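You operate a simulated robot arm through the tools that you are given. There is no shell and no other tool. Be economical: measure what you need, move in short steps, check, and stop when the job is done.

You run a simulated robot arm. Do the job below in one go: nothing can be reset, and whatever is moved stays where it is left.

## Task
Take the green sieve and put it on the sorting bench top. Take the left clear cup and put it on the sorting bench top. Put the long tray on the long island bench top away on the sorting bench top. Fetch the brown scoop and set it on the left top of the tank table. Fetch the grey-capped cartridge and stand it on the middle of the green-legged table. Open the middle blue drawer, take the grey pipe elbow on the short island bench top and put it away inside, then shut the drawer. Take the teal drink bottle and put it on the top of the green-legged table. Put the purple scoop on the middle island bench top away on the top of the small steel table. Put the big hex nut on the middle island bench top away on the fitting bench top. Open the dye locker door. Do these in any order. Set down upright: left clear cup, grey-capped cartridge, teal drink bottle.
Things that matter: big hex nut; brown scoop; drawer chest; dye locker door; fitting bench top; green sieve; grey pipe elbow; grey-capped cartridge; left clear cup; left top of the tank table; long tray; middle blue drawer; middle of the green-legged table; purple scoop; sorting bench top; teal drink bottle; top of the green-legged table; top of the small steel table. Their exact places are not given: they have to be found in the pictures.

It is judged by the outcome, as a careful person would: the job done as asked, and still so three seconds after it is handed in. It fails if anything else is knocked over, pushed out of place, dropped, spilled or broken.

## Robot
A 6-joint arm with a fingered hand on a trunk, on a base that drives. Base frame: it is fixed to the floor where the robot stands at the start and does not move with it; the origin is under the middle of the robot, x ahead of it, y to its left, z up; the surface under the hand at the start is at about z = 0.8. Readings come in m, degrees, newtons and seconds.
With the tool pointing down near the work surface it reaches from about 0.34 to 0.76 m from the robot's upright axis, wherever it stands. Its first joint turns from -166.0 to 166.0 degrees. Places, roughly: big hex nut (5x6x3 cm) [-1.3, 5.8, 0.8]; brown scoop (10x9x10 cm) [-2.1, -1.9, 0.8]; drawer chest [-7.7, 8.5, 0.5]; dye locker door [-9.6, 2.8, 0.7]; fitting bench top [-1.3, 8.4, 0.8]; green sieve (33x20x5 cm) [0.5, 0.1, 1]; grey pipe elbow (9x10x5 cm) [-4.6, -1.9, 0.8]; grey-capped cartridge (8x8x18 cm) [-3.2, -3.9, 0.9]; left clear cup (7x7x8 cm) [-1.7, 0.5, 0.8]; left top of the tank table [-0.3, -4.2, 0.8]; long tray (41x20x4 cm) [-1.7, -1.7, 0.8]; middle blue drawer [-7.7, 8.4, 0.5]; middle of the green-legged table [-6.5, -1.3, 0.8]; purple scoop (10x9x10 cm) [-1.6, 5.5, 0.8]; sorting bench top [0.7, 0.7, 0.8]; teal drink bottle (7x7x21 cm) [-4.9, -1.9, 0.9]; top of the green-legged table [-6.5, -1.4, 0.8]; top of the small steel table [-6.1, 6.7, 0.8]. Payload 4 kg.
The TCP is the grasp point between the finger pads, 0.026 m short of the fingertips. In the tool frame z runs along the fingers and y along their closing line. Largest opening 0.148 m; the body of the gripper starts 0.073 m behind the TCP. The gripper is a hand of 3 fingers: y runs from the thumb to the fingers, the wrist lies at [0, 0, -0.239] in the tool frame.
Orientation is that of the tool frame in the base frame, as [roll, pitch, yaw] about the fixed x, y, z axes, in that order (R = Rz(yaw) Ry(pitch) Rx(roll)). With the fingers straight down and closing along the base's y, the tool's x points along the base's -x, its y along +y and its z along -z.

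## Interface
- The arm moves only by the tool move_arm. Its argument "rows" is a list that holds one entry, the list of rows, each a list of 6 numbers: the shift along the base's x, y, z in m, then the turn, a rotation vector about the base's x, y, z in degrees. In form: [[[x, y, z, rx, ry, rz], ...]]. A call has 1 to 8 rows; each row shifts and turns the commanded pose from where the row before left it. Each row takes 0.2 s and may step no farther than 0.05 m and 8.6 degrees from the row before; otherwise, the whole call is refused. Where a pose cannot be reached the arm comes as near as it can. A force on the tool above 40 N (or 10 N above the force at the start of the call, whichever is more), or a blocked arm, ends the call early, and 0.2 s more pass. In this call time passes only in rows, and 0.2 s behind the last. It gives the time, the measured TCP pose, the force on the tool (base axes), the opening and the grip force at its end, in the units of the frame above (readings bear some noise), with the torque about the TCP (base axes, N m) and any sound that the robot's microphone picked up.
- Cameras (640 x 400 px; columns grow to the right, rows downward): "scene" is now at [0.0139, 0.1263, 1.4944]; the picture's right is [-0.43, -0.90, 0.00], its down [-0.62, 0.29, -0.73] and it looks along [0.66, -0.31, -0.68] (base axes); focal length 294 px, centre (320, 200). "wrist" rides on the gripper at [0.068, -0.039, -0.09] in the tool frame; the picture's right is [0.50, 0.87, 0.00], its down [-0.66, 0.38, -0.65] and it looks along [-0.57, 0.33, 0.76] (tool axes); focal length 222 px, centre (320, 200).
- grab_frame(camera): a new picture of that camera. No time passes.
- move_column(by): slides the trunk up (or, below 0, down) by that many m; the arm and the scene camera ride with it, the base frame stays. It gives what a move gives, with no picture.
- steer(legs): drives the robot by 1 to 6 legs, each [ahead, left, turn to the left] in m, m and degrees, along the robot's own axes; the way and the turn of a leg run together, so that a leg with both is an arc; at most 1.5 m and 180 degrees a leg. The arm and the cameras ride along, it lands a little off, and it stops where it bumps. It gives what a move gives.
- set_fingers(finger1, finger2, thumb_bend): sets how far each is bent, from 0 (flat) to 100 (curled in); at 30 the hand is open as for a grip, at 70 the pads meet at the TCP. One left out holds its place. A second passes; each finger stops where it meets its share of the squeeze, and holds until it gets a number again. It is the only way to open and close the hand. It gives what a move gives, with no picture; readings hold the bend of each and the force on the fingers (four entries, about 0 where the hand has none), thumb and palm.
- head_to(pan, tilt): turns the head with the scene camera to pan (to the left, within 155 degrees either way) and tilt (down, from -29 to 69), counted from straight ahead of the robot. It gives what a move gives.
- pixel_to_xyz(camera, pixels): for up to 12 pixels [column, row] of the newest picture of that camera ("zoom" is the newest enlarged one), the place [x, y, z] in the base frame of the surface seen there, good to about 0.002 m. No time passes.
- zoom(camera, box): a new picture of the part [left, top, right, bottom] of that camera's present view, enlarged. No time passes.
- job_done(): hands the job in; it is judged then, once.

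Go step by step. Measure first, check grasps and placings, and put right what went wrong. The budget is 357 turns and 288 pictures, counting those below and the enlarged ones. Unless the task says otherwise, let go and move clear before handing in, and close with one line.

The tools are called after ">>>" as a command line: name --argument value ..., lists and objects as JSON in quotes. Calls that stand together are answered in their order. move_arm: Moves the arm, as the interface text tells. Its arguments: {"type":"object","properties":{"rows":{"type":"array","items":{"type":"array","items":{"type":"array","items":{"type":"number"}}}}},"required":["rows"]} The other tools are called the same way: move_column (by) slides the trunk up or down; set_fingers (finger1, finger2, thumb_bend) moves the fingers one by one; steer (legs) drives the base; head_to (pan, tilt) turns the head that bears the scene camera; grab_frame (camera) takes a picture; pixel_to_xyz (camera, pixels) gives the place of the surface under pixels of a picture; zoom (camera, box) takes an enlarged picture of a part of a camera's view; job_done () hands the job in.

At the start:

```text
time_s: 0.0
position: [0.3568, -0.2821, 1.1354]
orientation: [-179.9, 0.0, 180.0]
ft_force: [0.3, 0.3, 0.0]
torque: [-0.03, 0.01, 0.02]
grip_width: 0.1479
grip_force: 0.1
shape: jaw
bend: [30.0, 30.0, 30.0]
finger forces: [0.1, 0.0, 0.1, 0.1, 0.0, 0.0]
trunk travel left (down, up): [-0.45, 0.14]
robot x, y, heading: [-0.0008, 0.0035, -0.0]
head pan, tilt: [-25.3, 43.1]
```

scene: 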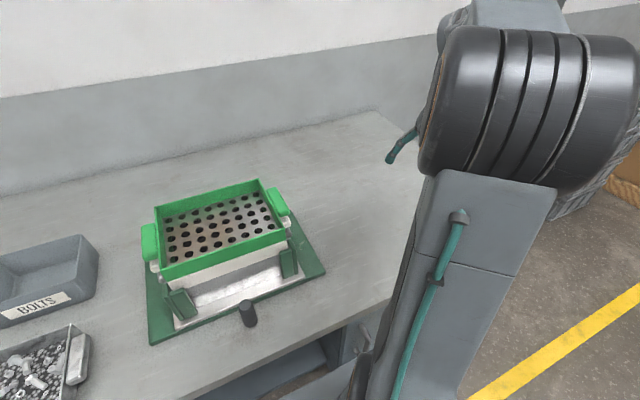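
wrist: 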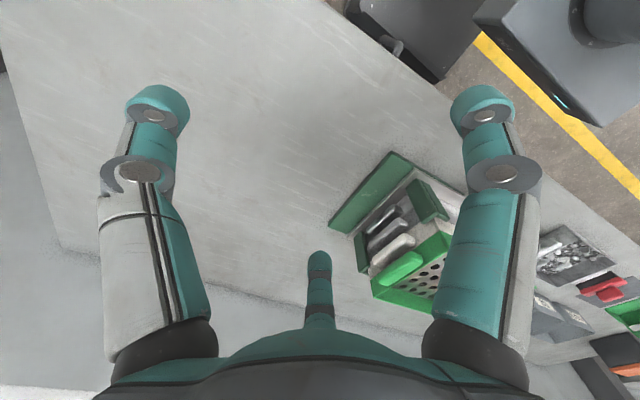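

The scene picture shows the green sieve sitting on a stand (pixels ~150-290, 180-280). I measure it and the free bench around it.

>>> pixel_to_xyz --camera "scene" --pixels '[[157, 206], [258, 182], [288, 236], [163, 276], [150, 240], [278, 200], [220, 222], [320, 150], [120, 180], [250, 318], [150, 342], [326, 270]]'

>>> zoom --camera "scene" --box '[120, 150, 360, 350]'

>>> head_to --pan 40 --tilt 43

>>> grab_frame --camera "scene"

```text
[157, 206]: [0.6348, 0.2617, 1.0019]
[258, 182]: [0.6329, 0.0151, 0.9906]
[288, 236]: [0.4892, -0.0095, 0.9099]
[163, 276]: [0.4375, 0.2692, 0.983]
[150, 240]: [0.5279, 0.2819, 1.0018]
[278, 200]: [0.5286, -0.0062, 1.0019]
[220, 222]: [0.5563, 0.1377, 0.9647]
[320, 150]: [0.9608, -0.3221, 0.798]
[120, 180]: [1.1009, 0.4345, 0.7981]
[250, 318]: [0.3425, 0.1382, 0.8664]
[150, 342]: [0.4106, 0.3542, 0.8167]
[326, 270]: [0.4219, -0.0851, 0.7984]
```

```text
2.00 times, centred on (240, 250) of scene
```

zoom: 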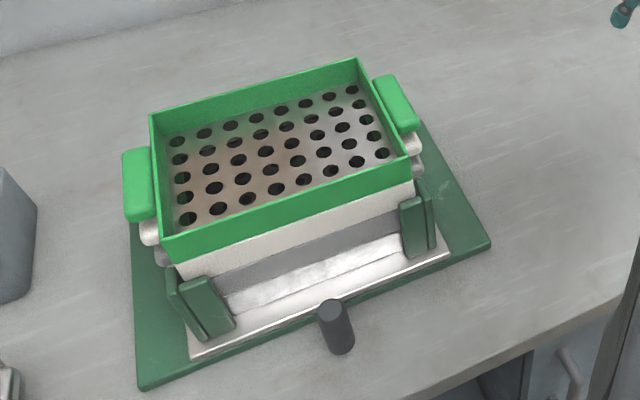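

```text
time_s: 1.4
position: [0.3567, -0.2822, 1.134]
orientation: [180.0, 0.0, -180.0]
ft_force: [1.0, 0.1, -0.3]
torque: [0.02, 0.0, 0.01]
grip_width: 0.1483
grip_force: 0.1
shape: jaw
bend: [30.0, 30.0, 30.0]
finger forces: [0.1, 0.0, 0.0, 0.0, 0.0, 0.0]
trunk travel left (down, up): [-0.45, 0.14]
robot x, y, heading: [0.0037, -0.0022, -0.0]
head pan, tilt: [40.0, 43.0]
```

```text
284 pictures are left
```

scene: 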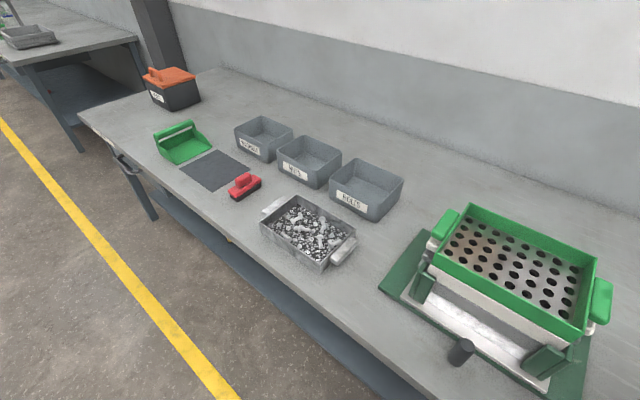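

The sieve is axis aligned with the bench, rim at z≈1.00. I measure the front wall and free bench, and turn the hand to close along x while coming above the front wall.

>>> pixel_to_xyz --camera "scene" --pixels '[[436, 261], [510, 301], [511, 303], [583, 337], [470, 206], [595, 260], [604, 300], [444, 224], [500, 262]]'

>>> move_arm --rows '[[[0.01, 0.04, 0, 0, 0, -8.5], [0.01, 0.04, 0, 0, 0, -8.5], [0.01, 0.04, 0, 0, 0, -8.5], [0.01, 0.04, 0, 0, 0, -8.5], [0.01, 0.04, 0, 0, 0, -8.5], [0.01, 0.04, 0, 0, 0, -8.5], [0.01, 0.04, 0, 0, 0, -8.5], [0.01, 0.04, 0, 0, 0, -8.5]]]'

>>> set_fingers --finger1 45 --finger2 45 --thumb_bend 45

```text
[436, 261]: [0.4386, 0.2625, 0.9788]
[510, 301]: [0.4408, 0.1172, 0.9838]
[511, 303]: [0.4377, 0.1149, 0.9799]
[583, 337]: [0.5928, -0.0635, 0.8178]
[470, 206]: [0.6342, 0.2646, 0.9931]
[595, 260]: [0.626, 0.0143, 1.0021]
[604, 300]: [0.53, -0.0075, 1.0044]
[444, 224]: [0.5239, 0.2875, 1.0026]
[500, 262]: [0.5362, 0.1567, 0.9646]
```

```text
time_s: 3.2
position: [0.4386, 0.0375, 1.1347]
orientation: [-179.9, -0.1, 111.9]
ft_force: [0.1, 0.2, 1.0]
torque: [0.0, -0.02, 0.0]
grip_width: 0.1477
grip_force: 0.2
shape: jaw
bend: [30.0, 30.0, 30.0]
finger forces: [0.0, 0.0, 0.1, 0.0, 0.0, 0.0]
trunk travel left (down, up): [-0.45, 0.14]
robot x, y, heading: [-0.0019, 0.0015, 0.1]
head pan, tilt: [40.0, 43.0]
```

```text
time_s: 4.2
position: [0.4377, 0.0365, 1.1339]
orientation: [179.9, 0.0, 112.1]
ft_force: [0.0, -0.3, -0.3]
torque: [0.0, 0.01, 0.0]
grip_width: 0.0792
grip_force: 0.1
shape: fingers
bend: [45.0, 45.0, 45.0]
finger forces: [0.0, 0.0, 0.0, 0.0, 0.0, 0.1]
trunk travel left (down, up): [-0.45, 0.14]
robot x, y, heading: [-0.0009, 0.0029, -0.3]
head pan, tilt: [40.0, 43.0]
```

I finish the turn and descend toward the front wall, then look.

>>> move_arm --rows '[[[0.001, 0.035, 0, 0, 0, -7.5], [0.001, 0.035, 0, 0, 0, -7.5], [0.001, 0.031, 0, 0, 0, -7], [0, 0, -0.05, 0, 0, 0], [0, 0, -0.045, 0, 0, 0]]]'

>>> head_to --pan 15 --tilt 50

>>> grab_frame --camera "scene"

>>> grab_frame --camera "wrist"

```text
time_s: 5.4
position: [0.4428, 0.1396, 1.0379]
orientation: [179.9, 0.0, 89.9]
ft_force: [0.1, -0.4, 0.9]
torque: [0.0, 0.0, 0.0]
grip_width: 0.0789
grip_force: 0.1
shape: fingers
bend: [45.0, 45.0, 45.0]
finger forces: [0.1, 0.0, 0.0, 0.0, 0.1, 0.0]
trunk travel left (down, up): [-0.45, 0.14]
robot x, y, heading: [-0.0019, -0.0005, 0.0]
head pan, tilt: [40.0, 43.0]
```

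```text
time_s: 6.2
position: [0.444, 0.1388, 1.0372]
orientation: [-180.0, 0.1, 90.0]
ft_force: [0.1, 0.5, -0.7]
torque: [0.01, -0.01, 0.0]
grip_width: 0.0789
grip_force: 0.1
shape: fingers
bend: [45.0, 45.0, 45.0]
finger forces: [0.1, 0.0, 0.0, 0.0, 0.0, 0.0]
trunk travel left (down, up): [-0.45, 0.14]
robot x, y, heading: [0.0026, 0.0022, 0.3]
head pan, tilt: [15.0, 50.0]
```

```text
283 pictures are left
```

scene: 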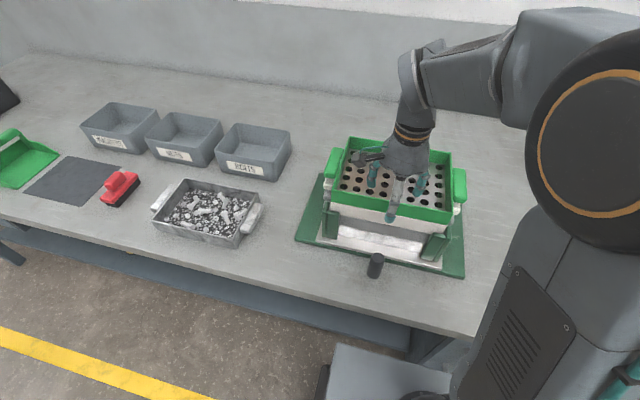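

```text
282 pictures are left
```

wrist: 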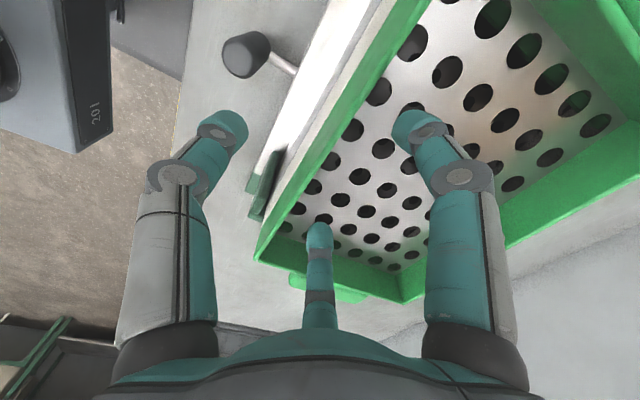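

The thumb is outside the front wall and the fingers inside. I lower onto the wall and close.

>>> move_arm --rows '[[[-0.002, 0, -0.021, 0, 0, 0], [0, 0, -0.021, 0, 0, 0]]]'

>>> set_fingers --finger1 80 --finger2 80 --thumb_bend 80

>>> move_arm --rows '[[[0, 0, 0.015, 0, 0, 0], [0, 0, 0.02, 0, 0, 0], [0, 0, 0.04, 0, 0, 0]]]'

>>> grab_frame --camera "scene"

```text
time_s: 6.8
position: [0.4413, 0.1397, 0.9988]
orientation: [179.9, -0.1, 90.0]
ft_force: [0.5, 0.0, 5.8]
torque: [-0.09, -0.18, 0.03]
grip_width: 0.0789
grip_force: 3.2
shape: fingers
bend: [45.0, 45.0, 45.0]
finger forces: [2.1, 4.0, 0.1, 0.1, 0.0, 0.0]
trunk travel left (down, up): [-0.45, 0.14]
robot x, y, heading: [-0.0002, 0.0015, 0.2]
head pan, tilt: [15.0, 50.0]
```

```text
time_s: 7.8
position: [0.4404, 0.1398, 0.9987]
orientation: [180.0, 0.0, 90.1]
ft_force: [-1.3, -0.1, -0.4]
torque: [-0.03, 0.02, 0.04]
grip_width: 0.0016
grip_force: 19.8
shape: fingers
bend: [74.0, 74.0, 72.0]
finger forces: [11.6, 11.5, 0.0, 0.0, 16.3, 0.0]
trunk travel left (down, up): [-0.45, 0.14]
robot x, y, heading: [0.003, 0.0017, -0.1]
head pan, tilt: [15.0, 50.0]
```

```text
time_s: 8.7
position: [0.4386, 0.1397, 1.0719]
orientation: [-179.9, 0.1, 90.0]
ft_force: [-0.1, 0.0, -3.5]
torque: [-0.02, 0.38, 0.02]
grip_width: 0.0023
grip_force: 26.5
shape: fingers
bend: [74.0, 74.0, 74.0]
finger forces: [15.3, 15.2, 0.0, 0.0, 22.2, 0.0]
trunk travel left (down, up): [-0.45, 0.14]
robot x, y, heading: [0.0024, 0.0004, 0.0]
head pan, tilt: [15.0, 50.0]
```

```text
281 pictures are left
```

scene: 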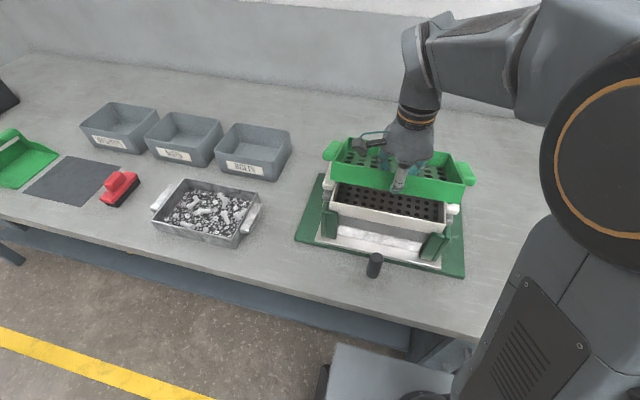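

The sieve is lifted cleanly. Before moving it right I check where the bench's right end is.

>>> move_arm --rows '[[[0.02, 0, 0.03, 0, 0, 0], [0.02, -0.04, 0, 0, 0, 0], [0.02, -0.04, 0, 0, 0, 0], [0.02, -0.04, 0, 0, 0, 0]]]'

>>> head_to --pan -25 --tilt 43

>>> grab_frame --camera "scene"

```text
time_s: 9.7
position: [0.5221, 0.0203, 1.1024]
orientation: [179.9, 0.0, 90.0]
ft_force: [-0.2, 0.2, -3.0]
torque: [0.01, 0.27, 0.04]
grip_width: 0.0023
grip_force: 24.8
shape: fingers
bend: [74.0, 74.0, 74.0]
finger forces: [14.0, 15.3, 0.0, 0.0, 20.4, 0.0]
trunk travel left (down, up): [-0.45, 0.14]
robot x, y, heading: [0.002, -0.0037, -0.3]
head pan, tilt: [15.0, 50.0]
```

```text
time_s: 10.7
position: [0.5211, 0.0207, 1.1031]
orientation: [180.0, 0.0, 90.1]
ft_force: [0.0, 0.5, -3.5]
torque: [-0.06, 0.26, 0.0]
grip_width: 0.0022
grip_force: 24.8
shape: fingers
bend: [74.0, 74.0, 74.0]
finger forces: [14.7, 14.5, 0.1, 0.0, 20.0, 0.0]
trunk travel left (down, up): [-0.45, 0.14]
robot x, y, heading: [0.002, 0.0013, -0.0]
head pan, tilt: [-25.0, 43.0]
```

```text
280 pictures are left
```

scene: 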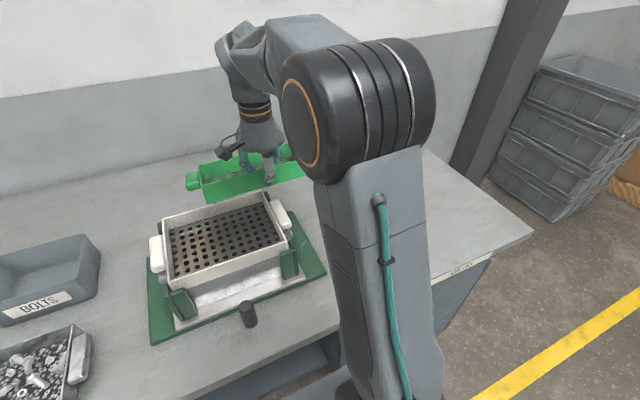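

>>> pixel_to_xyz --camera "scene" --pixels '[[530, 232], [440, 270], [430, 160], [330, 320], [326, 272], [250, 330]]'

>>> move_arm --rows '[[[0.013, -0.04, 0, 0, 0, 0], [0.013, -0.04, 0, 0, 0, 0], [0.013, -0.04, 0, 0, 0, 0], [0, -0.045, 0, 0, 0, 0], [0, -0.045, 0, 0, 0, 0], [0, -0.045, 0, 0, 0, 0], [0, -0.045, 0, 0, 0, 0]]]'

```text
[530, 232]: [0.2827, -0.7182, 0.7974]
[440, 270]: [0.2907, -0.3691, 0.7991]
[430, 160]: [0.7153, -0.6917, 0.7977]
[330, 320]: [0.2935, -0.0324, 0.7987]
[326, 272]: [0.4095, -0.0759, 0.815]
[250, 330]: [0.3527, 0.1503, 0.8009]
```

```text
time_s: 12.3
position: [0.5589, -0.2816, 1.1007]
orientation: [-179.9, 0.0, 90.0]
ft_force: [-0.5, 0.3, -2.7]
torque: [-0.02, 0.27, 0.02]
grip_width: 0.0025
grip_force: 24.4
shape: fingers
bend: [74.0, 74.0, 74.0]
finger forces: [13.9, 15.3, 0.1, 0.0, 19.6, 0.0]
trunk travel left (down, up): [-0.45, 0.14]
robot x, y, heading: [0.0003, -0.0026, -0.0]
head pan, tilt: [-25.0, 43.0]
```

Bench spans y down to −0.72, front edge x≈0.29. I set the sieve down near (0.70, −0.29).

>>> move_arm --rows '[[[0.04, -0.008, 0, 0, 0, 0], [0, 0, -0.05, 0, 0, 0], [0, 0, -0.05, 0, 0, 0], [0, 0, -0.05, 0, 0, 0], [0, 0, -0.05, 0, 0, 0], [0, 0, -0.03, 0, 0, 0]]]'

>>> grab_frame --camera "wrist"

>>> head_to --pan -15 --tilt 43

>>> grab_frame --camera "scene"

```text
time_s: 13.7
position: [0.5981, -0.2869, 0.8724]
orientation: [-180.0, 0.0, 90.1]
ft_force: [0.8, 0.7, -1.2]
torque: [-0.01, 0.02, 0.02]
grip_width: 0.0017
grip_force: 20.8
shape: fingers
bend: [75.0, 75.0, 74.0]
finger forces: [13.2, 13.1, 0.1, 0.1, 15.3, 0.2]
trunk travel left (down, up): [-0.45, 0.14]
robot x, y, heading: [0.0019, -0.001, 0.0]
head pan, tilt: [-25.0, 43.0]
```

```text
279 pictures are left
```

wrist: 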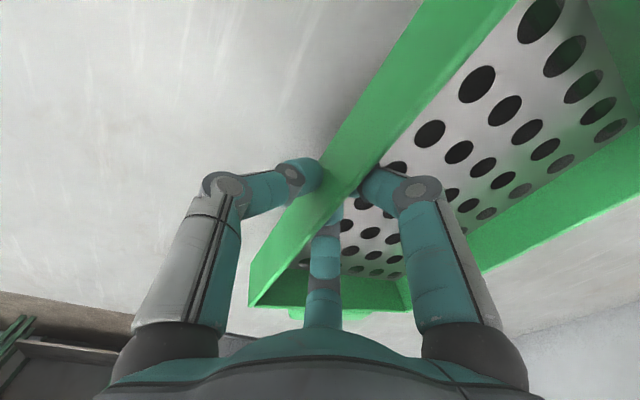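

```text
time_s: 14.4
position: [0.5981, -0.2878, 0.8746]
orientation: [-179.9, 0.0, 90.0]
ft_force: [0.1, 0.6, -1.8]
torque: [0.0, 0.04, -0.01]
grip_width: 0.0017
grip_force: 20.7
shape: fingers
bend: [75.0, 75.0, 74.0]
finger forces: [13.2, 13.2, 0.1, 0.0, 15.4, 0.0]
trunk travel left (down, up): [-0.45, 0.14]
robot x, y, heading: [0.0008, 0.0023, -0.2]
head pan, tilt: [-15.0, 43.0]
```

```text
278 pictures are left
```

scene: 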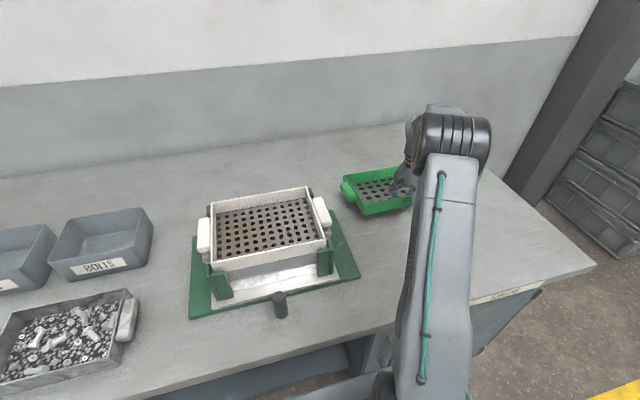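

The far side already touches (torque fell to 0); lower the near side the rest of the way.

>>> move_arm --rows '[[[0, 0, -0.01, 0, 0, 0], [0, 0, -0.008, 0, 0, 0], [0, 0, -0.006, 0, 0, 0], [0, 0, -0.005, 0, 0, 0]]]'

>>> grab_frame --camera "wrist"

```text
time_s: 15.4
position: [0.5979, -0.2871, 0.8438]
orientation: [-179.9, 0.0, 90.1]
ft_force: [-0.1, 0.0, -1.4]
torque: [-0.01, 0.03, 0.02]
grip_width: 0.0015
grip_force: 21.2
shape: fingers
bend: [75.0, 75.0, 73.0]
finger forces: [13.3, 13.2, 0.0, 0.0, 14.8, 0.0]
trunk travel left (down, up): [-0.45, 0.14]
robot x, y, heading: [0.0024, 0.0011, 0.1]
head pan, tilt: [-15.0, 43.0]
```

```text
277 pictures are left
```

wrist: 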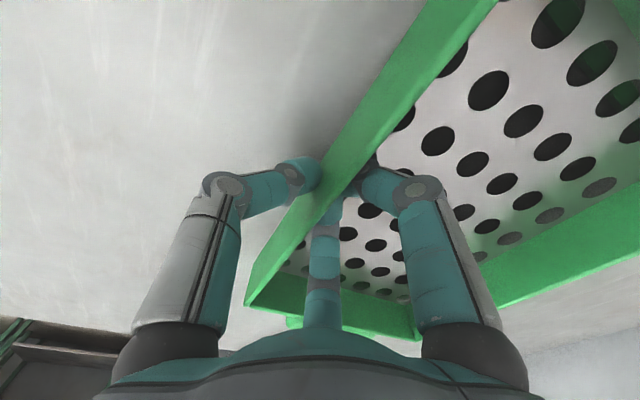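

>>> move_arm --rows '[[[0, 0, -0.004, 0, 0, 0], [0, 0, -0.004, 0, 0, 0]]]'

>>> set_fingers --finger1 45 --finger2 45 --thumb_bend 45

>>> move_arm --rows '[[[0, 0, 0.03, 0, 0, 0], [0, 0, 0.05, 0, 0, 0], [0, 0, 0.05, 0, 0, 0], [-0.03, 0, 0.04, 0, 0, 0], [-0.05, 0, 0.04, 0, 0, 0]]]'

>>> grab_frame --camera "scene"

```text
time_s: 16.0
position: [0.5988, -0.2873, 0.8393]
orientation: [179.9, 0.1, 90.0]
ft_force: [-0.3, -0.8, 15.1]
torque: [0.01, -0.05, -0.02]
grip_width: 0.001
grip_force: 26.8
shape: fingers
bend: [75.0, 75.0, 73.0]
finger forces: [17.0, 17.0, 0.0, 0.0, 19.3, 0.1]
trunk travel left (down, up): [-0.45, 0.14]
robot x, y, heading: [0.0001, 0.0026, 0.1]
head pan, tilt: [-15.0, 43.0]
```

```text
time_s: 17.0
position: [0.5963, -0.2874, 0.8368]
orientation: [179.8, 0.2, 90.0]
ft_force: [-1.3, -1.3, 28.6]
torque: [-0.07, -0.32, -0.01]
grip_width: 0.0566
grip_force: 14.5
shape: fingers
bend: [77.0, 77.0, 45.0]
finger forces: [13.7, 14.8, 0.0, 0.1, 0.0, 0.0]
trunk travel left (down, up): [-0.45, 0.14]
robot x, y, heading: [-0.0001, -0.0002, 0.1]
head pan, tilt: [-15.0, 43.0]
```

```text
refused: row 5 steps farther than a row can; nothing moved
```

```text
276 pictures are left
```

scene: 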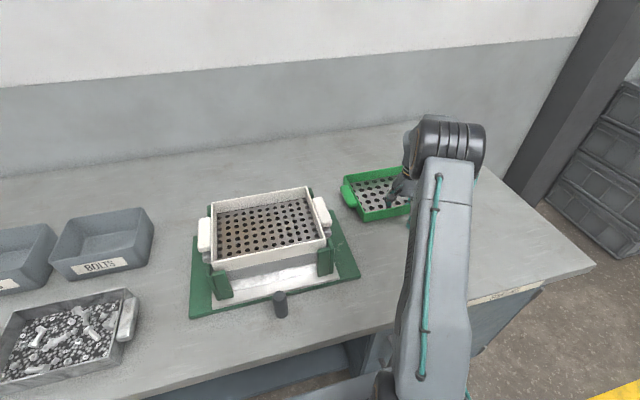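

The fingers stay pressed on the mesh (28 N); I raise a little, then open.

>>> move_arm --rows '[[[0, 0, 0.008, 0, 0, 0]]]'

>>> set_fingers --finger1 45 --finger2 45 --thumb_bend 40

```text
time_s: 17.4
position: [0.5965, -0.2872, 0.8458]
orientation: [180.0, 0.1, 90.1]
ft_force: [-4.3, -0.8, 22.5]
torque: [0.01, -0.35, 0.01]
grip_width: 0.0659
grip_force: 11.3
shape: fingers
bend: [49.0, 49.0, 45.0]
finger forces: [11.2, 11.2, 0.1, 0.0, 0.1, 0.0]
trunk travel left (down, up): [-0.45, 0.14]
robot x, y, heading: [0.0005, -0.0017, -0.2]
head pan, tilt: [-15.0, 43.0]
```

```text
time_s: 18.4
position: [0.5961, -0.2881, 0.8453]
orientation: [179.8, 0.1, 90.0]
ft_force: [-3.8, -0.7, 30.1]
torque: [0.02, -0.55, 0.05]
grip_width: 0.0769
grip_force: 15.2
shape: fingers
bend: [50.0, 49.0, 40.0]
finger forces: [15.7, 14.0, 0.1, 0.1, 0.0, 0.0]
trunk travel left (down, up): [-0.45, 0.14]
robot x, y, heading: [-0.0007, -0.0037, -0.2]
head pan, tilt: [-15.0, 43.0]
```

>>> move_arm --rows '[[[0, 0, 0.02, 0, 0, 0], [0, 0, 0.04, 0, 0, 0], [0, 0, 0.05, 0, 0, 0], [0, 0, 0.05, 0, 0, 0], [-0.04, 0, 0.03, 0, 0, 0], [-0.04, 0, 0.03, 0, 0, 0]]]'

>>> head_to --pan -18 --tilt 43

>>> grab_frame --camera "scene"

>>> grab_frame --camera "wrist"

```text
time_s: 19.8
position: [0.5145, -0.2896, 1.0677]
orientation: [180.0, 0.0, 90.0]
ft_force: [0.3, 0.0, -0.9]
torque: [-0.02, 0.01, -0.04]
grip_width: 0.0866
grip_force: 0.0
shape: fingers
bend: [45.0, 45.0, 40.0]
finger forces: [0.1, 0.0, 0.0, 0.0, 0.1, 0.0]
trunk travel left (down, up): [-0.45, 0.14]
robot x, y, heading: [-0.0003, 0.0019, -0.3]
head pan, tilt: [-15.0, 43.0]
```

```text
time_s: 20.5
position: [0.5163, -0.2896, 1.0667]
orientation: [180.0, 0.0, 90.1]
ft_force: [0.3, 0.5, -0.9]
torque: [-0.03, 0.03, -0.02]
grip_width: 0.0868
grip_force: 0.1
shape: fingers
bend: [45.0, 45.0, 40.0]
finger forces: [0.0, 0.0, 0.0, 0.1, 0.0, 0.0]
trunk travel left (down, up): [-0.45, 0.14]
robot x, y, heading: [0.0024, -0.0037, 0.1]
head pan, tilt: [-18.0, 43.0]
```

```text
275 pictures are left
```

scene: 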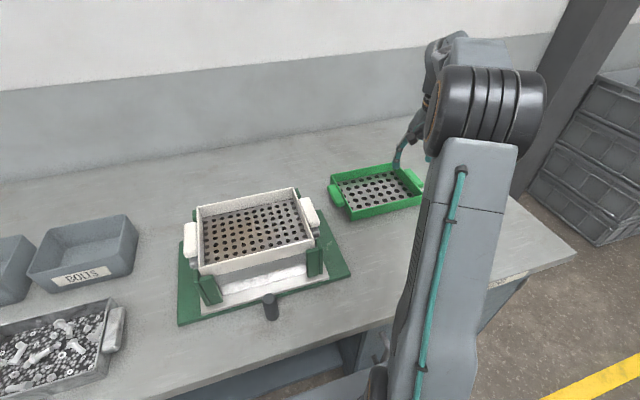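

```text
274 pictures are left
```

wrist: 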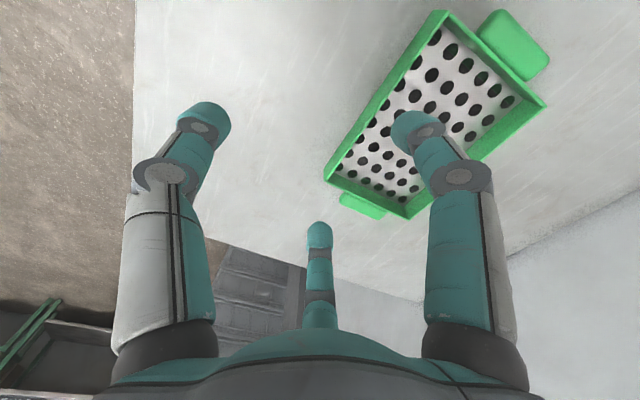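

The sieve rests flat on the bench. Now I retract and look behind and around the robot.

>>> move_arm --rows '[[[-0.04, 0, 0.02, 0, 0, 0], [-0.04, 0, 0.02, 0, 0, 0], [-0.04, 0, 0.02, 0, 0, 0], [-0.03, 0, 0.02, 0, 0, 0]]]'

>>> head_to --pan 150 --tilt 20

>>> grab_frame --camera "scene"

>>> head_to --pan -145 --tilt 20

>>> grab_frame --camera "scene"

```text
time_s: 21.5
position: [0.367, -0.2882, 1.1416]
orientation: [180.0, 0.0, 90.0]
ft_force: [-0.3, -0.3, 0.4]
torque: [-0.02, 0.0, 0.02]
grip_width: 0.0867
grip_force: 0.0
shape: fingers
bend: [45.0, 45.0, 40.0]
finger forces: [0.1, 0.1, 0.1, 0.1, 0.0, 0.0]
trunk travel left (down, up): [-0.45, 0.14]
robot x, y, heading: [-0.0044, 0.001, 0.1]
head pan, tilt: [-18.0, 43.0]
```

```text
time_s: 24.0
position: [0.3666, -0.2883, 1.143]
orientation: [-180.0, 0.0, 90.0]
ft_force: [-1.2, -0.5, 0.4]
torque: [0.0, 0.04, 0.0]
grip_width: 0.0865
grip_force: 0.1
shape: fingers
bend: [45.0, 45.0, 40.0]
finger forces: [0.1, 0.0, 0.0, 0.0, 0.0, 0.0]
trunk travel left (down, up): [-0.45, 0.14]
robot x, y, heading: [0.0006, 0.0036, 0.1]
head pan, tilt: [150.0, 20.0]
```

```text
273 pictures are left
```

scene: 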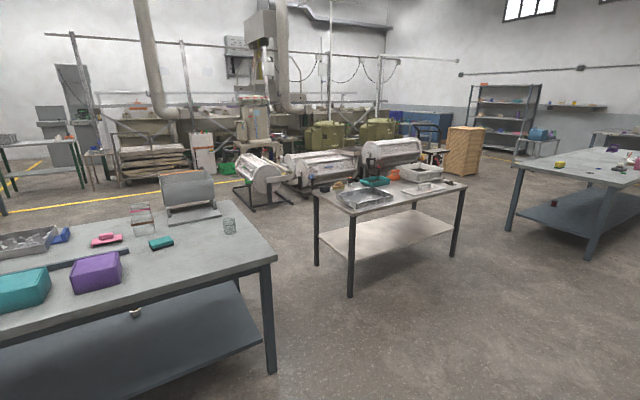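

```text
time_s: 28.1
position: [0.368, -0.2883, 1.1425]
orientation: [-179.9, 0.0, 90.0]
ft_force: [-0.2, 0.2, 0.3]
torque: [0.0, 0.01, 0.01]
grip_width: 0.0867
grip_force: 0.1
shape: fingers
bend: [45.0, 45.0, 40.0]
finger forces: [0.1, 0.0, 0.1, 0.0, 0.0, 0.0]
trunk travel left (down, up): [-0.45, 0.14]
robot x, y, heading: [0.0021, 0.0004, -0.0]
head pan, tilt: [-145.0, 20.0]
```

```text
272 pictures are left
```

scene: 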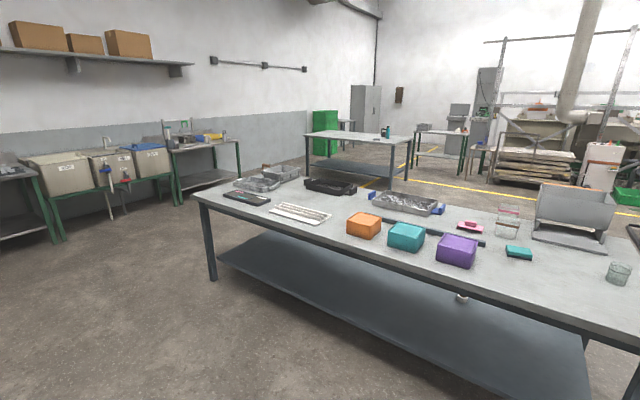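

I see the long island with cups, boxes and trays. I measure these.

>>> pixel_to_xyz --camera "scene" --pixels '[[618, 275], [508, 225], [508, 212], [300, 212], [410, 203], [248, 200], [262, 183], [330, 187], [282, 172], [200, 195], [636, 355], [470, 227]]'

>>> zoom --camera "scene" --box '[190, 150, 450, 280]'

>>> zoom --camera "scene" --box '[420, 180, 640, 300]'

>>> zoom --camera "scene" --box '[300, 80, 640, 220]'

>>> zoom --camera "scene" --box '[0, 100, 260, 240]'

```text
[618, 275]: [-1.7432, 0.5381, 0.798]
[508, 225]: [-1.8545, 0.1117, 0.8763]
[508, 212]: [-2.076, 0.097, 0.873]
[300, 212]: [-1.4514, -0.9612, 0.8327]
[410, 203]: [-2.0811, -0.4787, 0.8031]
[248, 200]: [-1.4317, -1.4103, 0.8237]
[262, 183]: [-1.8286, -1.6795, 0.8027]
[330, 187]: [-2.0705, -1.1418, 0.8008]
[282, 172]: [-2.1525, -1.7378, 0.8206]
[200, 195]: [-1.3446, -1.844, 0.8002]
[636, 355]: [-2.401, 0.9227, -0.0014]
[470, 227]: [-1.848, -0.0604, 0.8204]
```

```text
2.46 times, centred on (320, 215) of scene
```

zoom: 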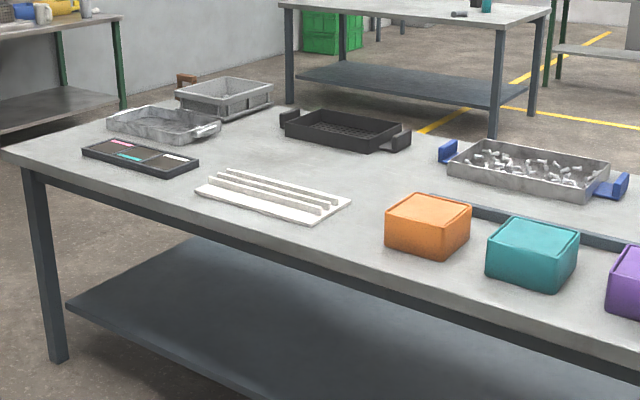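

```text
2.91 times, centred on (530, 240) of scene
```

zoom: 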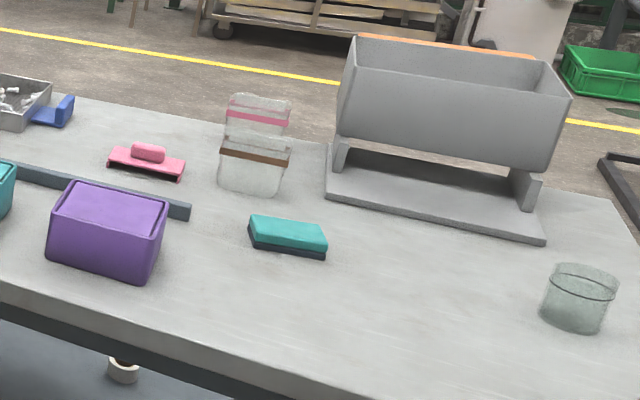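

```text
1.88 times, centred on (470, 150) of scene
```

zoom: 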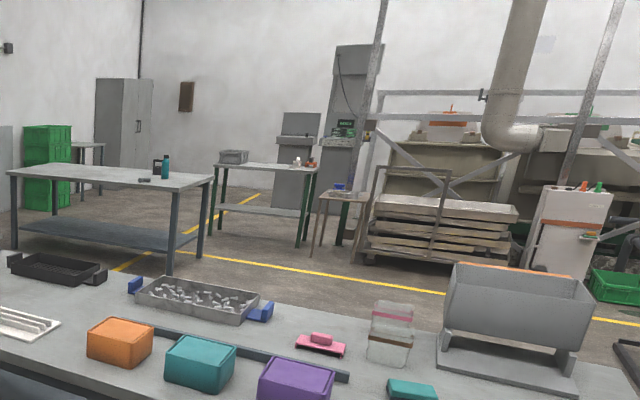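

```text
2.46 times, centred on (130, 170) of scene
```

zoom: 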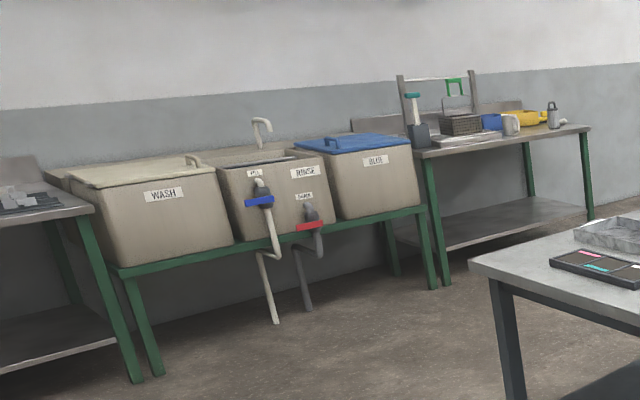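

The left clear cup is the lone glass at (618,275) → (-1.74, 0.54); the long tray is the metal one at about (-1.8,-1.7). I back up, turn round and approach the island near the cup.

>>> steer --legs '[[-0.5, 0.45, 0], [0, 0, 180]]'

>>> head_to --pan 0 --tilt 43

>>> grab_frame --camera "scene"

```text
time_s: 39.2
position: [-0.88, 0.7191, 1.1422]
orientation: [179.9, -0.1, -87.2]
ft_force: [0.1, -0.4, 0.2]
torque: [-0.01, 0.0, -0.04]
grip_width: 0.0867
grip_force: 0.0
shape: fingers
bend: [45.0, 45.0, 40.0]
finger forces: [0.0, 0.0, 0.1, 0.1, 0.1, 0.0]
trunk travel left (down, up): [-0.45, 0.14]
robot x, y, heading: [-0.4971, 0.4496, -177.2]
head pan, tilt: [-145.0, 20.0]
```

```text
time_s: 41.5
position: [-0.8786, 0.7195, 1.1432]
orientation: [180.0, 0.0, -87.2]
ft_force: [0.1, -0.5, -0.2]
torque: [-0.02, -0.03, 0.0]
grip_width: 0.0865
grip_force: 0.1
shape: fingers
bend: [45.0, 45.0, 40.0]
finger forces: [0.0, 0.0, 0.1, 0.1, 0.0, 0.0]
trunk travel left (down, up): [-0.45, 0.14]
robot x, y, heading: [-0.5005, 0.4496, -177.4]
head pan, tilt: [0.0, 43.0]
```

```text
267 pictures are left
```

scene: 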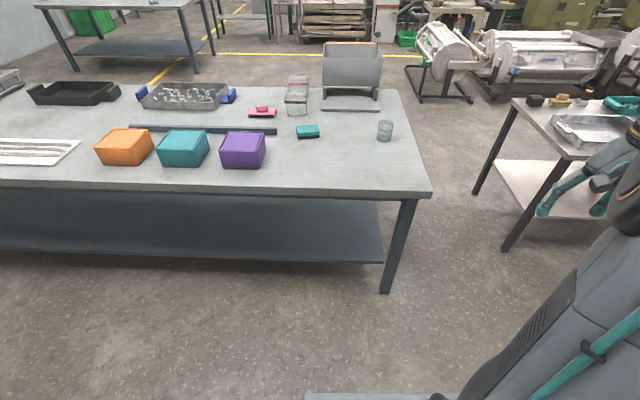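

>>> pixel_to_xyz --camera "scene" --pixels '[[385, 141], [385, 122], [400, 192], [200, 187], [428, 190], [380, 110], [300, 105], [320, 131], [405, 92]]'

>>> steer --legs '[[0.5, 0, -2.7]]'

>>> head_to --pan 0 --tilt 50

>>> grab_frame --camera "scene"

```text
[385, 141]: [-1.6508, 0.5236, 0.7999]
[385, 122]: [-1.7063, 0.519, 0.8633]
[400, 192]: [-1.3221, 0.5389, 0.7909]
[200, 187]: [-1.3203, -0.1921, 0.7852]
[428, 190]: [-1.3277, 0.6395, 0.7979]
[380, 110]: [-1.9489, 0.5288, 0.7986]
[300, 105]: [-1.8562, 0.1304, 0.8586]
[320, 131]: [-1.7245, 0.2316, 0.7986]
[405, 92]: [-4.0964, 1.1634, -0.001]
```

```text
time_s: 44.4
position: [-1.3548, 0.7249, 1.1427]
orientation: [-180.0, 0.1, -89.9]
ft_force: [-0.4, 0.2, 0.4]
torque: [0.0, -0.02, -0.01]
grip_width: 0.0865
grip_force: 0.1
shape: fingers
bend: [45.0, 45.0, 40.0]
finger forces: [0.0, 0.0, 0.0, 0.0, 0.1, 0.0]
trunk travel left (down, up): [-0.45, 0.14]
robot x, y, heading: [-0.9853, 0.4382, -179.8]
head pan, tilt: [0.0, 43.0]
```

```text
time_s: 45.0
position: [-1.3558, 0.7249, 1.1427]
orientation: [-180.0, 0.0, -89.9]
ft_force: [0.5, -1.0, -0.1]
torque: [0.03, 0.01, -0.02]
grip_width: 0.0866
grip_force: 0.1
shape: fingers
bend: [45.0, 45.0, 40.0]
finger forces: [0.0, 0.0, 0.0, 0.1, 0.0, 0.0]
trunk travel left (down, up): [-0.45, 0.14]
robot x, y, heading: [-0.9854, 0.4376, -179.8]
head pan, tilt: [0.0, 50.0]
```

```text
266 pictures are left
```

scene: 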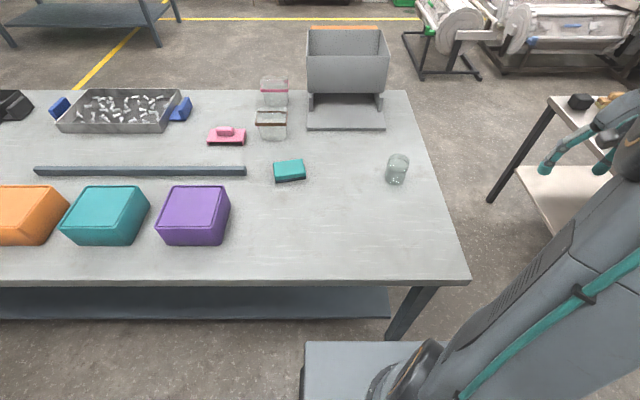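

>>> zoom --camera "scene" --box '[360, 140, 440, 200]'

>>> pixel_to_xyz --camera "scene" --pixels '[[397, 183], [388, 165], [408, 165], [398, 155], [398, 172], [390, 178], [404, 178]]'

```text
6.67 times, centred on (400, 170) of scene
```

zoom: 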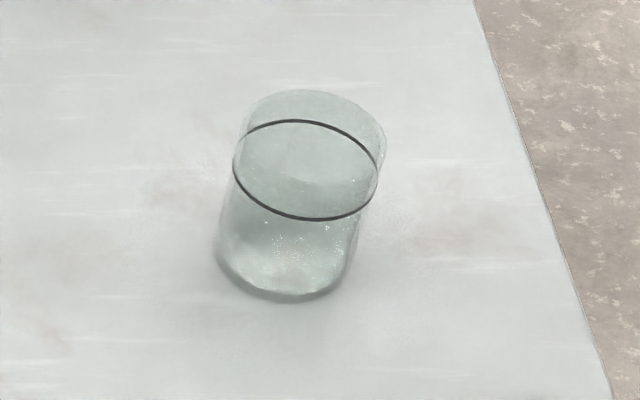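

```text
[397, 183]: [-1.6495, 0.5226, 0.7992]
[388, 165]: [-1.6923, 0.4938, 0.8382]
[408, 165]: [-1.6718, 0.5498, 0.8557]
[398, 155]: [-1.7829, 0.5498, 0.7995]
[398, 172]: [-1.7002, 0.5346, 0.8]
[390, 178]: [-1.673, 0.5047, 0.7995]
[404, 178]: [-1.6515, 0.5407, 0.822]
```

The cup's centre is about (-1.683, 0.522). I move above it with an open hand.

>>> set_fingers --finger1 30 --finger2 30 --thumb_bend 30

>>> move_arm --rows '[[[-0.041, -0.0254, 0, 0, 0, 0], [-0.041, -0.0254, 0, 0, 0, 0], [-0.041, -0.0254, 0, 0, 0, 0], [-0.041, -0.0254, 0, 0, 0, 0], [-0.041, -0.0254, 0, 0, 0, 0], [-0.041, -0.0254, 0, 0, 0, 0], [-0.041, -0.0254, 0, 0, 0, 0], [-0.041, -0.0254, 0, 0, 0, 0]]]'

>>> move_arm --rows '[[[0, 0, -0.05, 0, 0, 0], [0, 0, -0.05, 0, 0, 0], [0, 0, -0.05, 0, 0, 0]]]'

>>> grab_frame --camera "wrist"

>>> grab_frame --camera "scene"

```text
time_s: 46.0
position: [-1.3556, 0.7245, 1.1429]
orientation: [-179.9, 0.1, -89.9]
ft_force: [0.2, 0.5, -0.2]
torque: [0.02, 0.02, -0.01]
grip_width: 0.1264
grip_force: 0.1
shape: fingers
bend: [30.0, 30.0, 30.0]
finger forces: [0.0, 0.0, 0.0, 0.0, 0.0, 0.1]
trunk travel left (down, up): [-0.45, 0.14]
robot x, y, heading: [-0.9872, 0.4354, -179.7]
head pan, tilt: [0.0, 50.0]
```

```text
time_s: 47.9
position: [-1.6567, 0.5114, 1.1358]
orientation: [179.9, 0.0, -89.9]
ft_force: [0.0, 0.6, -0.6]
torque: [-0.07, -0.02, -0.01]
grip_width: 0.1269
grip_force: 0.0
shape: fingers
bend: [30.0, 30.0, 30.0]
finger forces: [0.1, 0.0, 0.0, 0.1, 0.1, 0.1]
out of reach, approached as far as the arm can: row 8
trunk travel left (down, up): [-0.45, 0.14]
robot x, y, heading: [-0.9871, 0.4349, -180.0]
head pan, tilt: [0.0, 50.0]
```

```text
time_s: 48.6
position: [-1.6622, 0.5146, 1.101]
orientation: [-177.7, -0.4, -89.9]
ft_force: [-0.3, -0.9, -0.2]
torque: [0.01, -0.05, 0.03]
grip_width: 0.1267
grip_force: 0.1
shape: fingers
bend: [30.0, 30.0, 30.0]
finger forces: [0.0, 0.0, 0.0, 0.1, 0.1, 0.0]
out of reach, approached as far as the arm can: row 1, 2, 3
trunk travel left (down, up): [-0.45, 0.14]
robot x, y, heading: [-0.9833, 0.4355, -180.1]
head pan, tilt: [0.0, 50.0]
```

```text
264 pictures are left
```

wrist: 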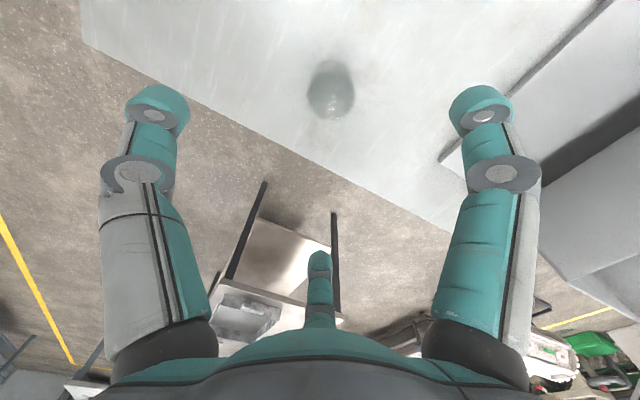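

```text
263 pictures are left
```

scene: 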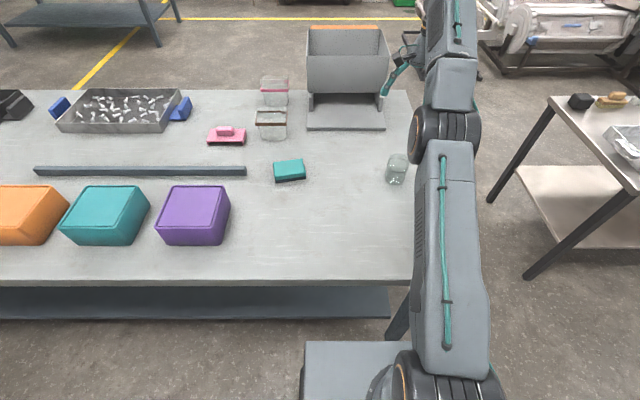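

At this height it's out of reach; lowering the trunk helps. TCP goes to z≈0.95, still above the rim.

>>> move_column --by -0.15

>>> move_arm --rows '[[[0, 0, 0, 0, 0, 0]]]'

>>> grab_frame --camera "wrist"

>>> grab_frame --camera "scene"

```text
time_s: 50.4
position: [-1.661, 0.5128, 0.9518]
orientation: [-177.8, -0.3, -90.0]
ft_force: [-0.2, -0.3, 0.5]
torque: [-0.02, -0.03, -0.01]
grip_width: 0.1267
grip_force: 0.1
shape: fingers
bend: [30.0, 30.0, 30.0]
finger forces: [0.0, 0.0, 0.1, 0.0, 0.0, 0.0]
trunk travel left (down, up): [-0.3, 0.29]
robot x, y, heading: [-0.9857, 0.4379, -180.1]
head pan, tilt: [0.0, 50.0]
```

```text
time_s: 50.8
position: [-1.6611, 0.5137, 0.9511]
orientation: [-177.8, -0.3, -90.0]
ft_force: [-0.3, -1.1, -0.9]
torque: [-0.02, 0.0, 0.04]
grip_width: 0.1265
grip_force: 0.0
shape: fingers
bend: [30.0, 30.0, 30.0]
finger forces: [0.1, 0.0, 0.1, 0.1, 0.0, 0.0]
trunk travel left (down, up): [-0.3, 0.29]
robot x, y, heading: [-0.9851, 0.4365, -179.9]
head pan, tilt: [0.0, 50.0]
```

```text
262 pictures are left
```

wrist: 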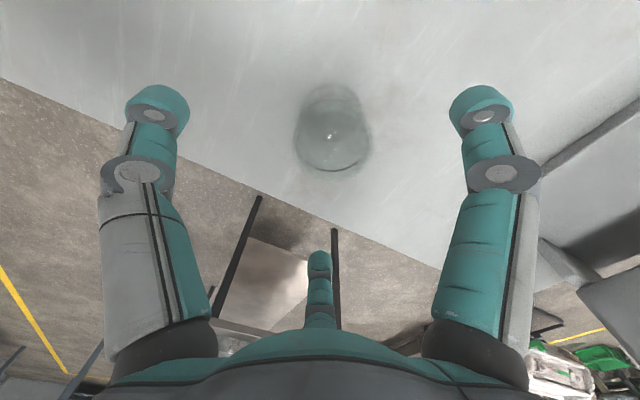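

```text
261 pictures are left
```

scene: 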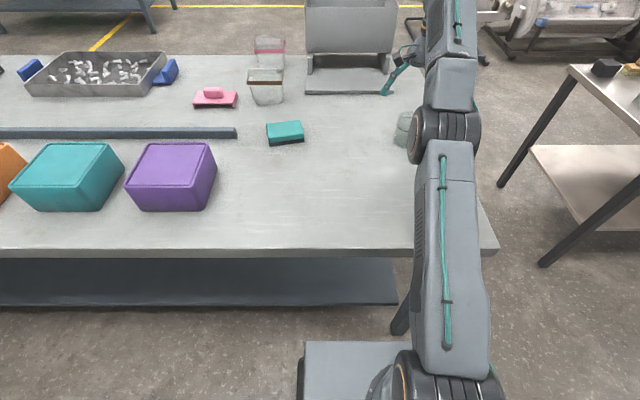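

The cup is nearly centred between the fingers in the wrist view. I straighten slightly, nudge, and lower part way.

>>> move_arm --rows '[[[-0.012, 0.002, 0, 0, 2.2, 0], [0, 0, -0.02, 0, 0, 0], [0, 0, -0.025, 0, 0, 0]]]'

>>> grab_frame --camera "wrist"

```text
time_s: 51.6
position: [-1.6736, 0.5146, 0.9054]
orientation: [-179.9, -0.3, -90.1]
ft_force: [-0.5, 0.0, -0.2]
torque: [0.0, 0.04, 0.01]
grip_width: 0.1265
grip_force: 0.1
shape: fingers
bend: [30.0, 30.0, 30.0]
finger forces: [0.0, 0.1, 0.0, 0.0, 0.1, 0.0]
trunk travel left (down, up): [-0.3, 0.29]
robot x, y, heading: [-0.9895, 0.4339, -179.8]
head pan, tilt: [0.0, 50.0]
```

```text
260 pictures are left
```

wrist: 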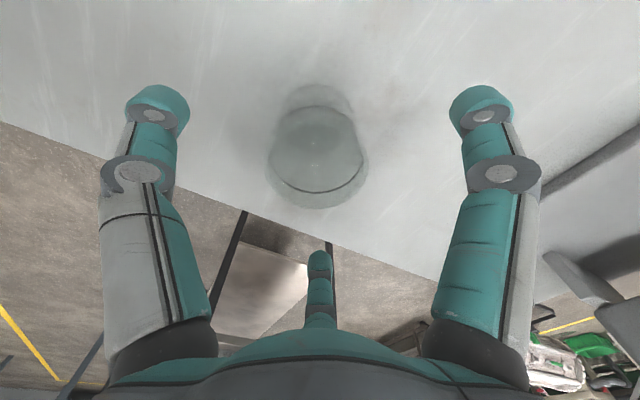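

>>> pixel_to_xyz --camera "wrist" --pixels '[[317, 203], [317, 190], [275, 155], [360, 155], [290, 190], [345, 190], [318, 86], [285, 105], [352, 105], [317, 160]]'

>>> zoom --camera "wrist" --box '[240, 60, 400, 220]'

```text
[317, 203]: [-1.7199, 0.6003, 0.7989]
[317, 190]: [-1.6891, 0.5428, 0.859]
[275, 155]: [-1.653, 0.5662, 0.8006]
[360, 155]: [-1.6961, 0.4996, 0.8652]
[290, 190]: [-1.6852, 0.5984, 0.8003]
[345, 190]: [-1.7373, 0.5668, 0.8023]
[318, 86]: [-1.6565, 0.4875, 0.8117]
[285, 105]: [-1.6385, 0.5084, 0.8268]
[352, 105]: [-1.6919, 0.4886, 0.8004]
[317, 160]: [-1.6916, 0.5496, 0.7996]
```

```text
2.50 times, centred on (320, 140) of wrist
```

zoom: 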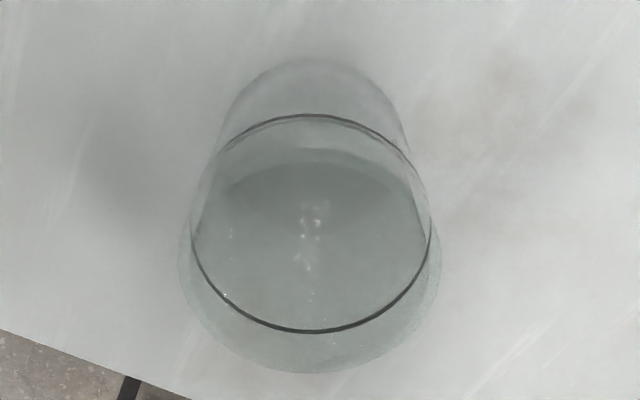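

The band and base points give the cup centre at (-1.673, 0.515), right under the TCP. I descend and close gently.

>>> move_arm --rows '[[[0, 0, -0.03, 0, 0, 0], [0, 0, -0.032, 0, 0, 0]]]'

>>> set_fingers --finger1 52 --finger2 52 --thumb_bend 52

>>> grab_frame --camera "wrist"

```text
time_s: 52.2
position: [-1.6734, 0.5162, 0.8433]
orientation: [-180.0, -0.2, -89.9]
ft_force: [-0.3, -0.1, 0.1]
torque: [-0.02, 0.0, 0.02]
grip_width: 0.127
grip_force: 0.0
shape: fingers
bend: [30.0, 30.0, 30.0]
finger forces: [0.0, 0.0, 0.1, 0.1, 0.0, 0.0]
trunk travel left (down, up): [-0.3, 0.29]
robot x, y, heading: [-0.9879, 0.4388, -180.1]
head pan, tilt: [0.0, 50.0]
```

```text
time_s: 53.2
position: [-1.6742, 0.5158, 0.8434]
orientation: [-180.0, -0.4, -89.9]
ft_force: [-0.4, -0.9, 0.5]
torque: [0.01, 0.0, -0.02]
grip_width: 0.056
grip_force: 0.0
shape: fingers
bend: [52.0, 52.0, 52.0]
finger forces: [0.0, 0.1, 0.1, 0.0, 0.1, 0.0]
trunk travel left (down, up): [-0.3, 0.29]
robot x, y, heading: [-0.9869, 0.4386, -179.9]
head pan, tilt: [0.0, 50.0]
```

```text
258 pictures are left
```

wrist: 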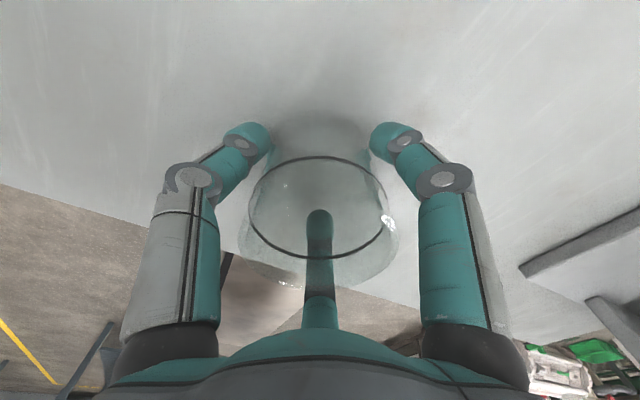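

Not in contact yet; close further.

>>> set_fingers --finger1 60 --finger2 60 --thumb_bend 60

>>> grab_frame --camera "wrist"

```text
time_s: 54.2
position: [-1.6732, 0.5155, 0.8432]
orientation: [180.0, -0.3, -90.0]
ft_force: [-0.3, -0.2, 0.7]
torque: [0.01, -0.01, 0.03]
grip_width: 0.0513
grip_force: 9.0
shape: fingers
bend: [53.0, 53.0, 55.0]
finger forces: [5.7, 5.7, 0.0, 0.1, 7.1, 0.0]
trunk travel left (down, up): [-0.3, 0.29]
robot x, y, heading: [-0.9868, 0.4402, -179.7]
head pan, tilt: [0.0, 50.0]
```

```text
257 pictures are left
```

wrist: 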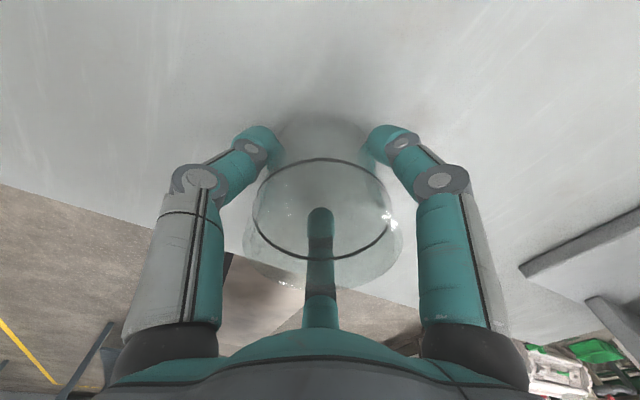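

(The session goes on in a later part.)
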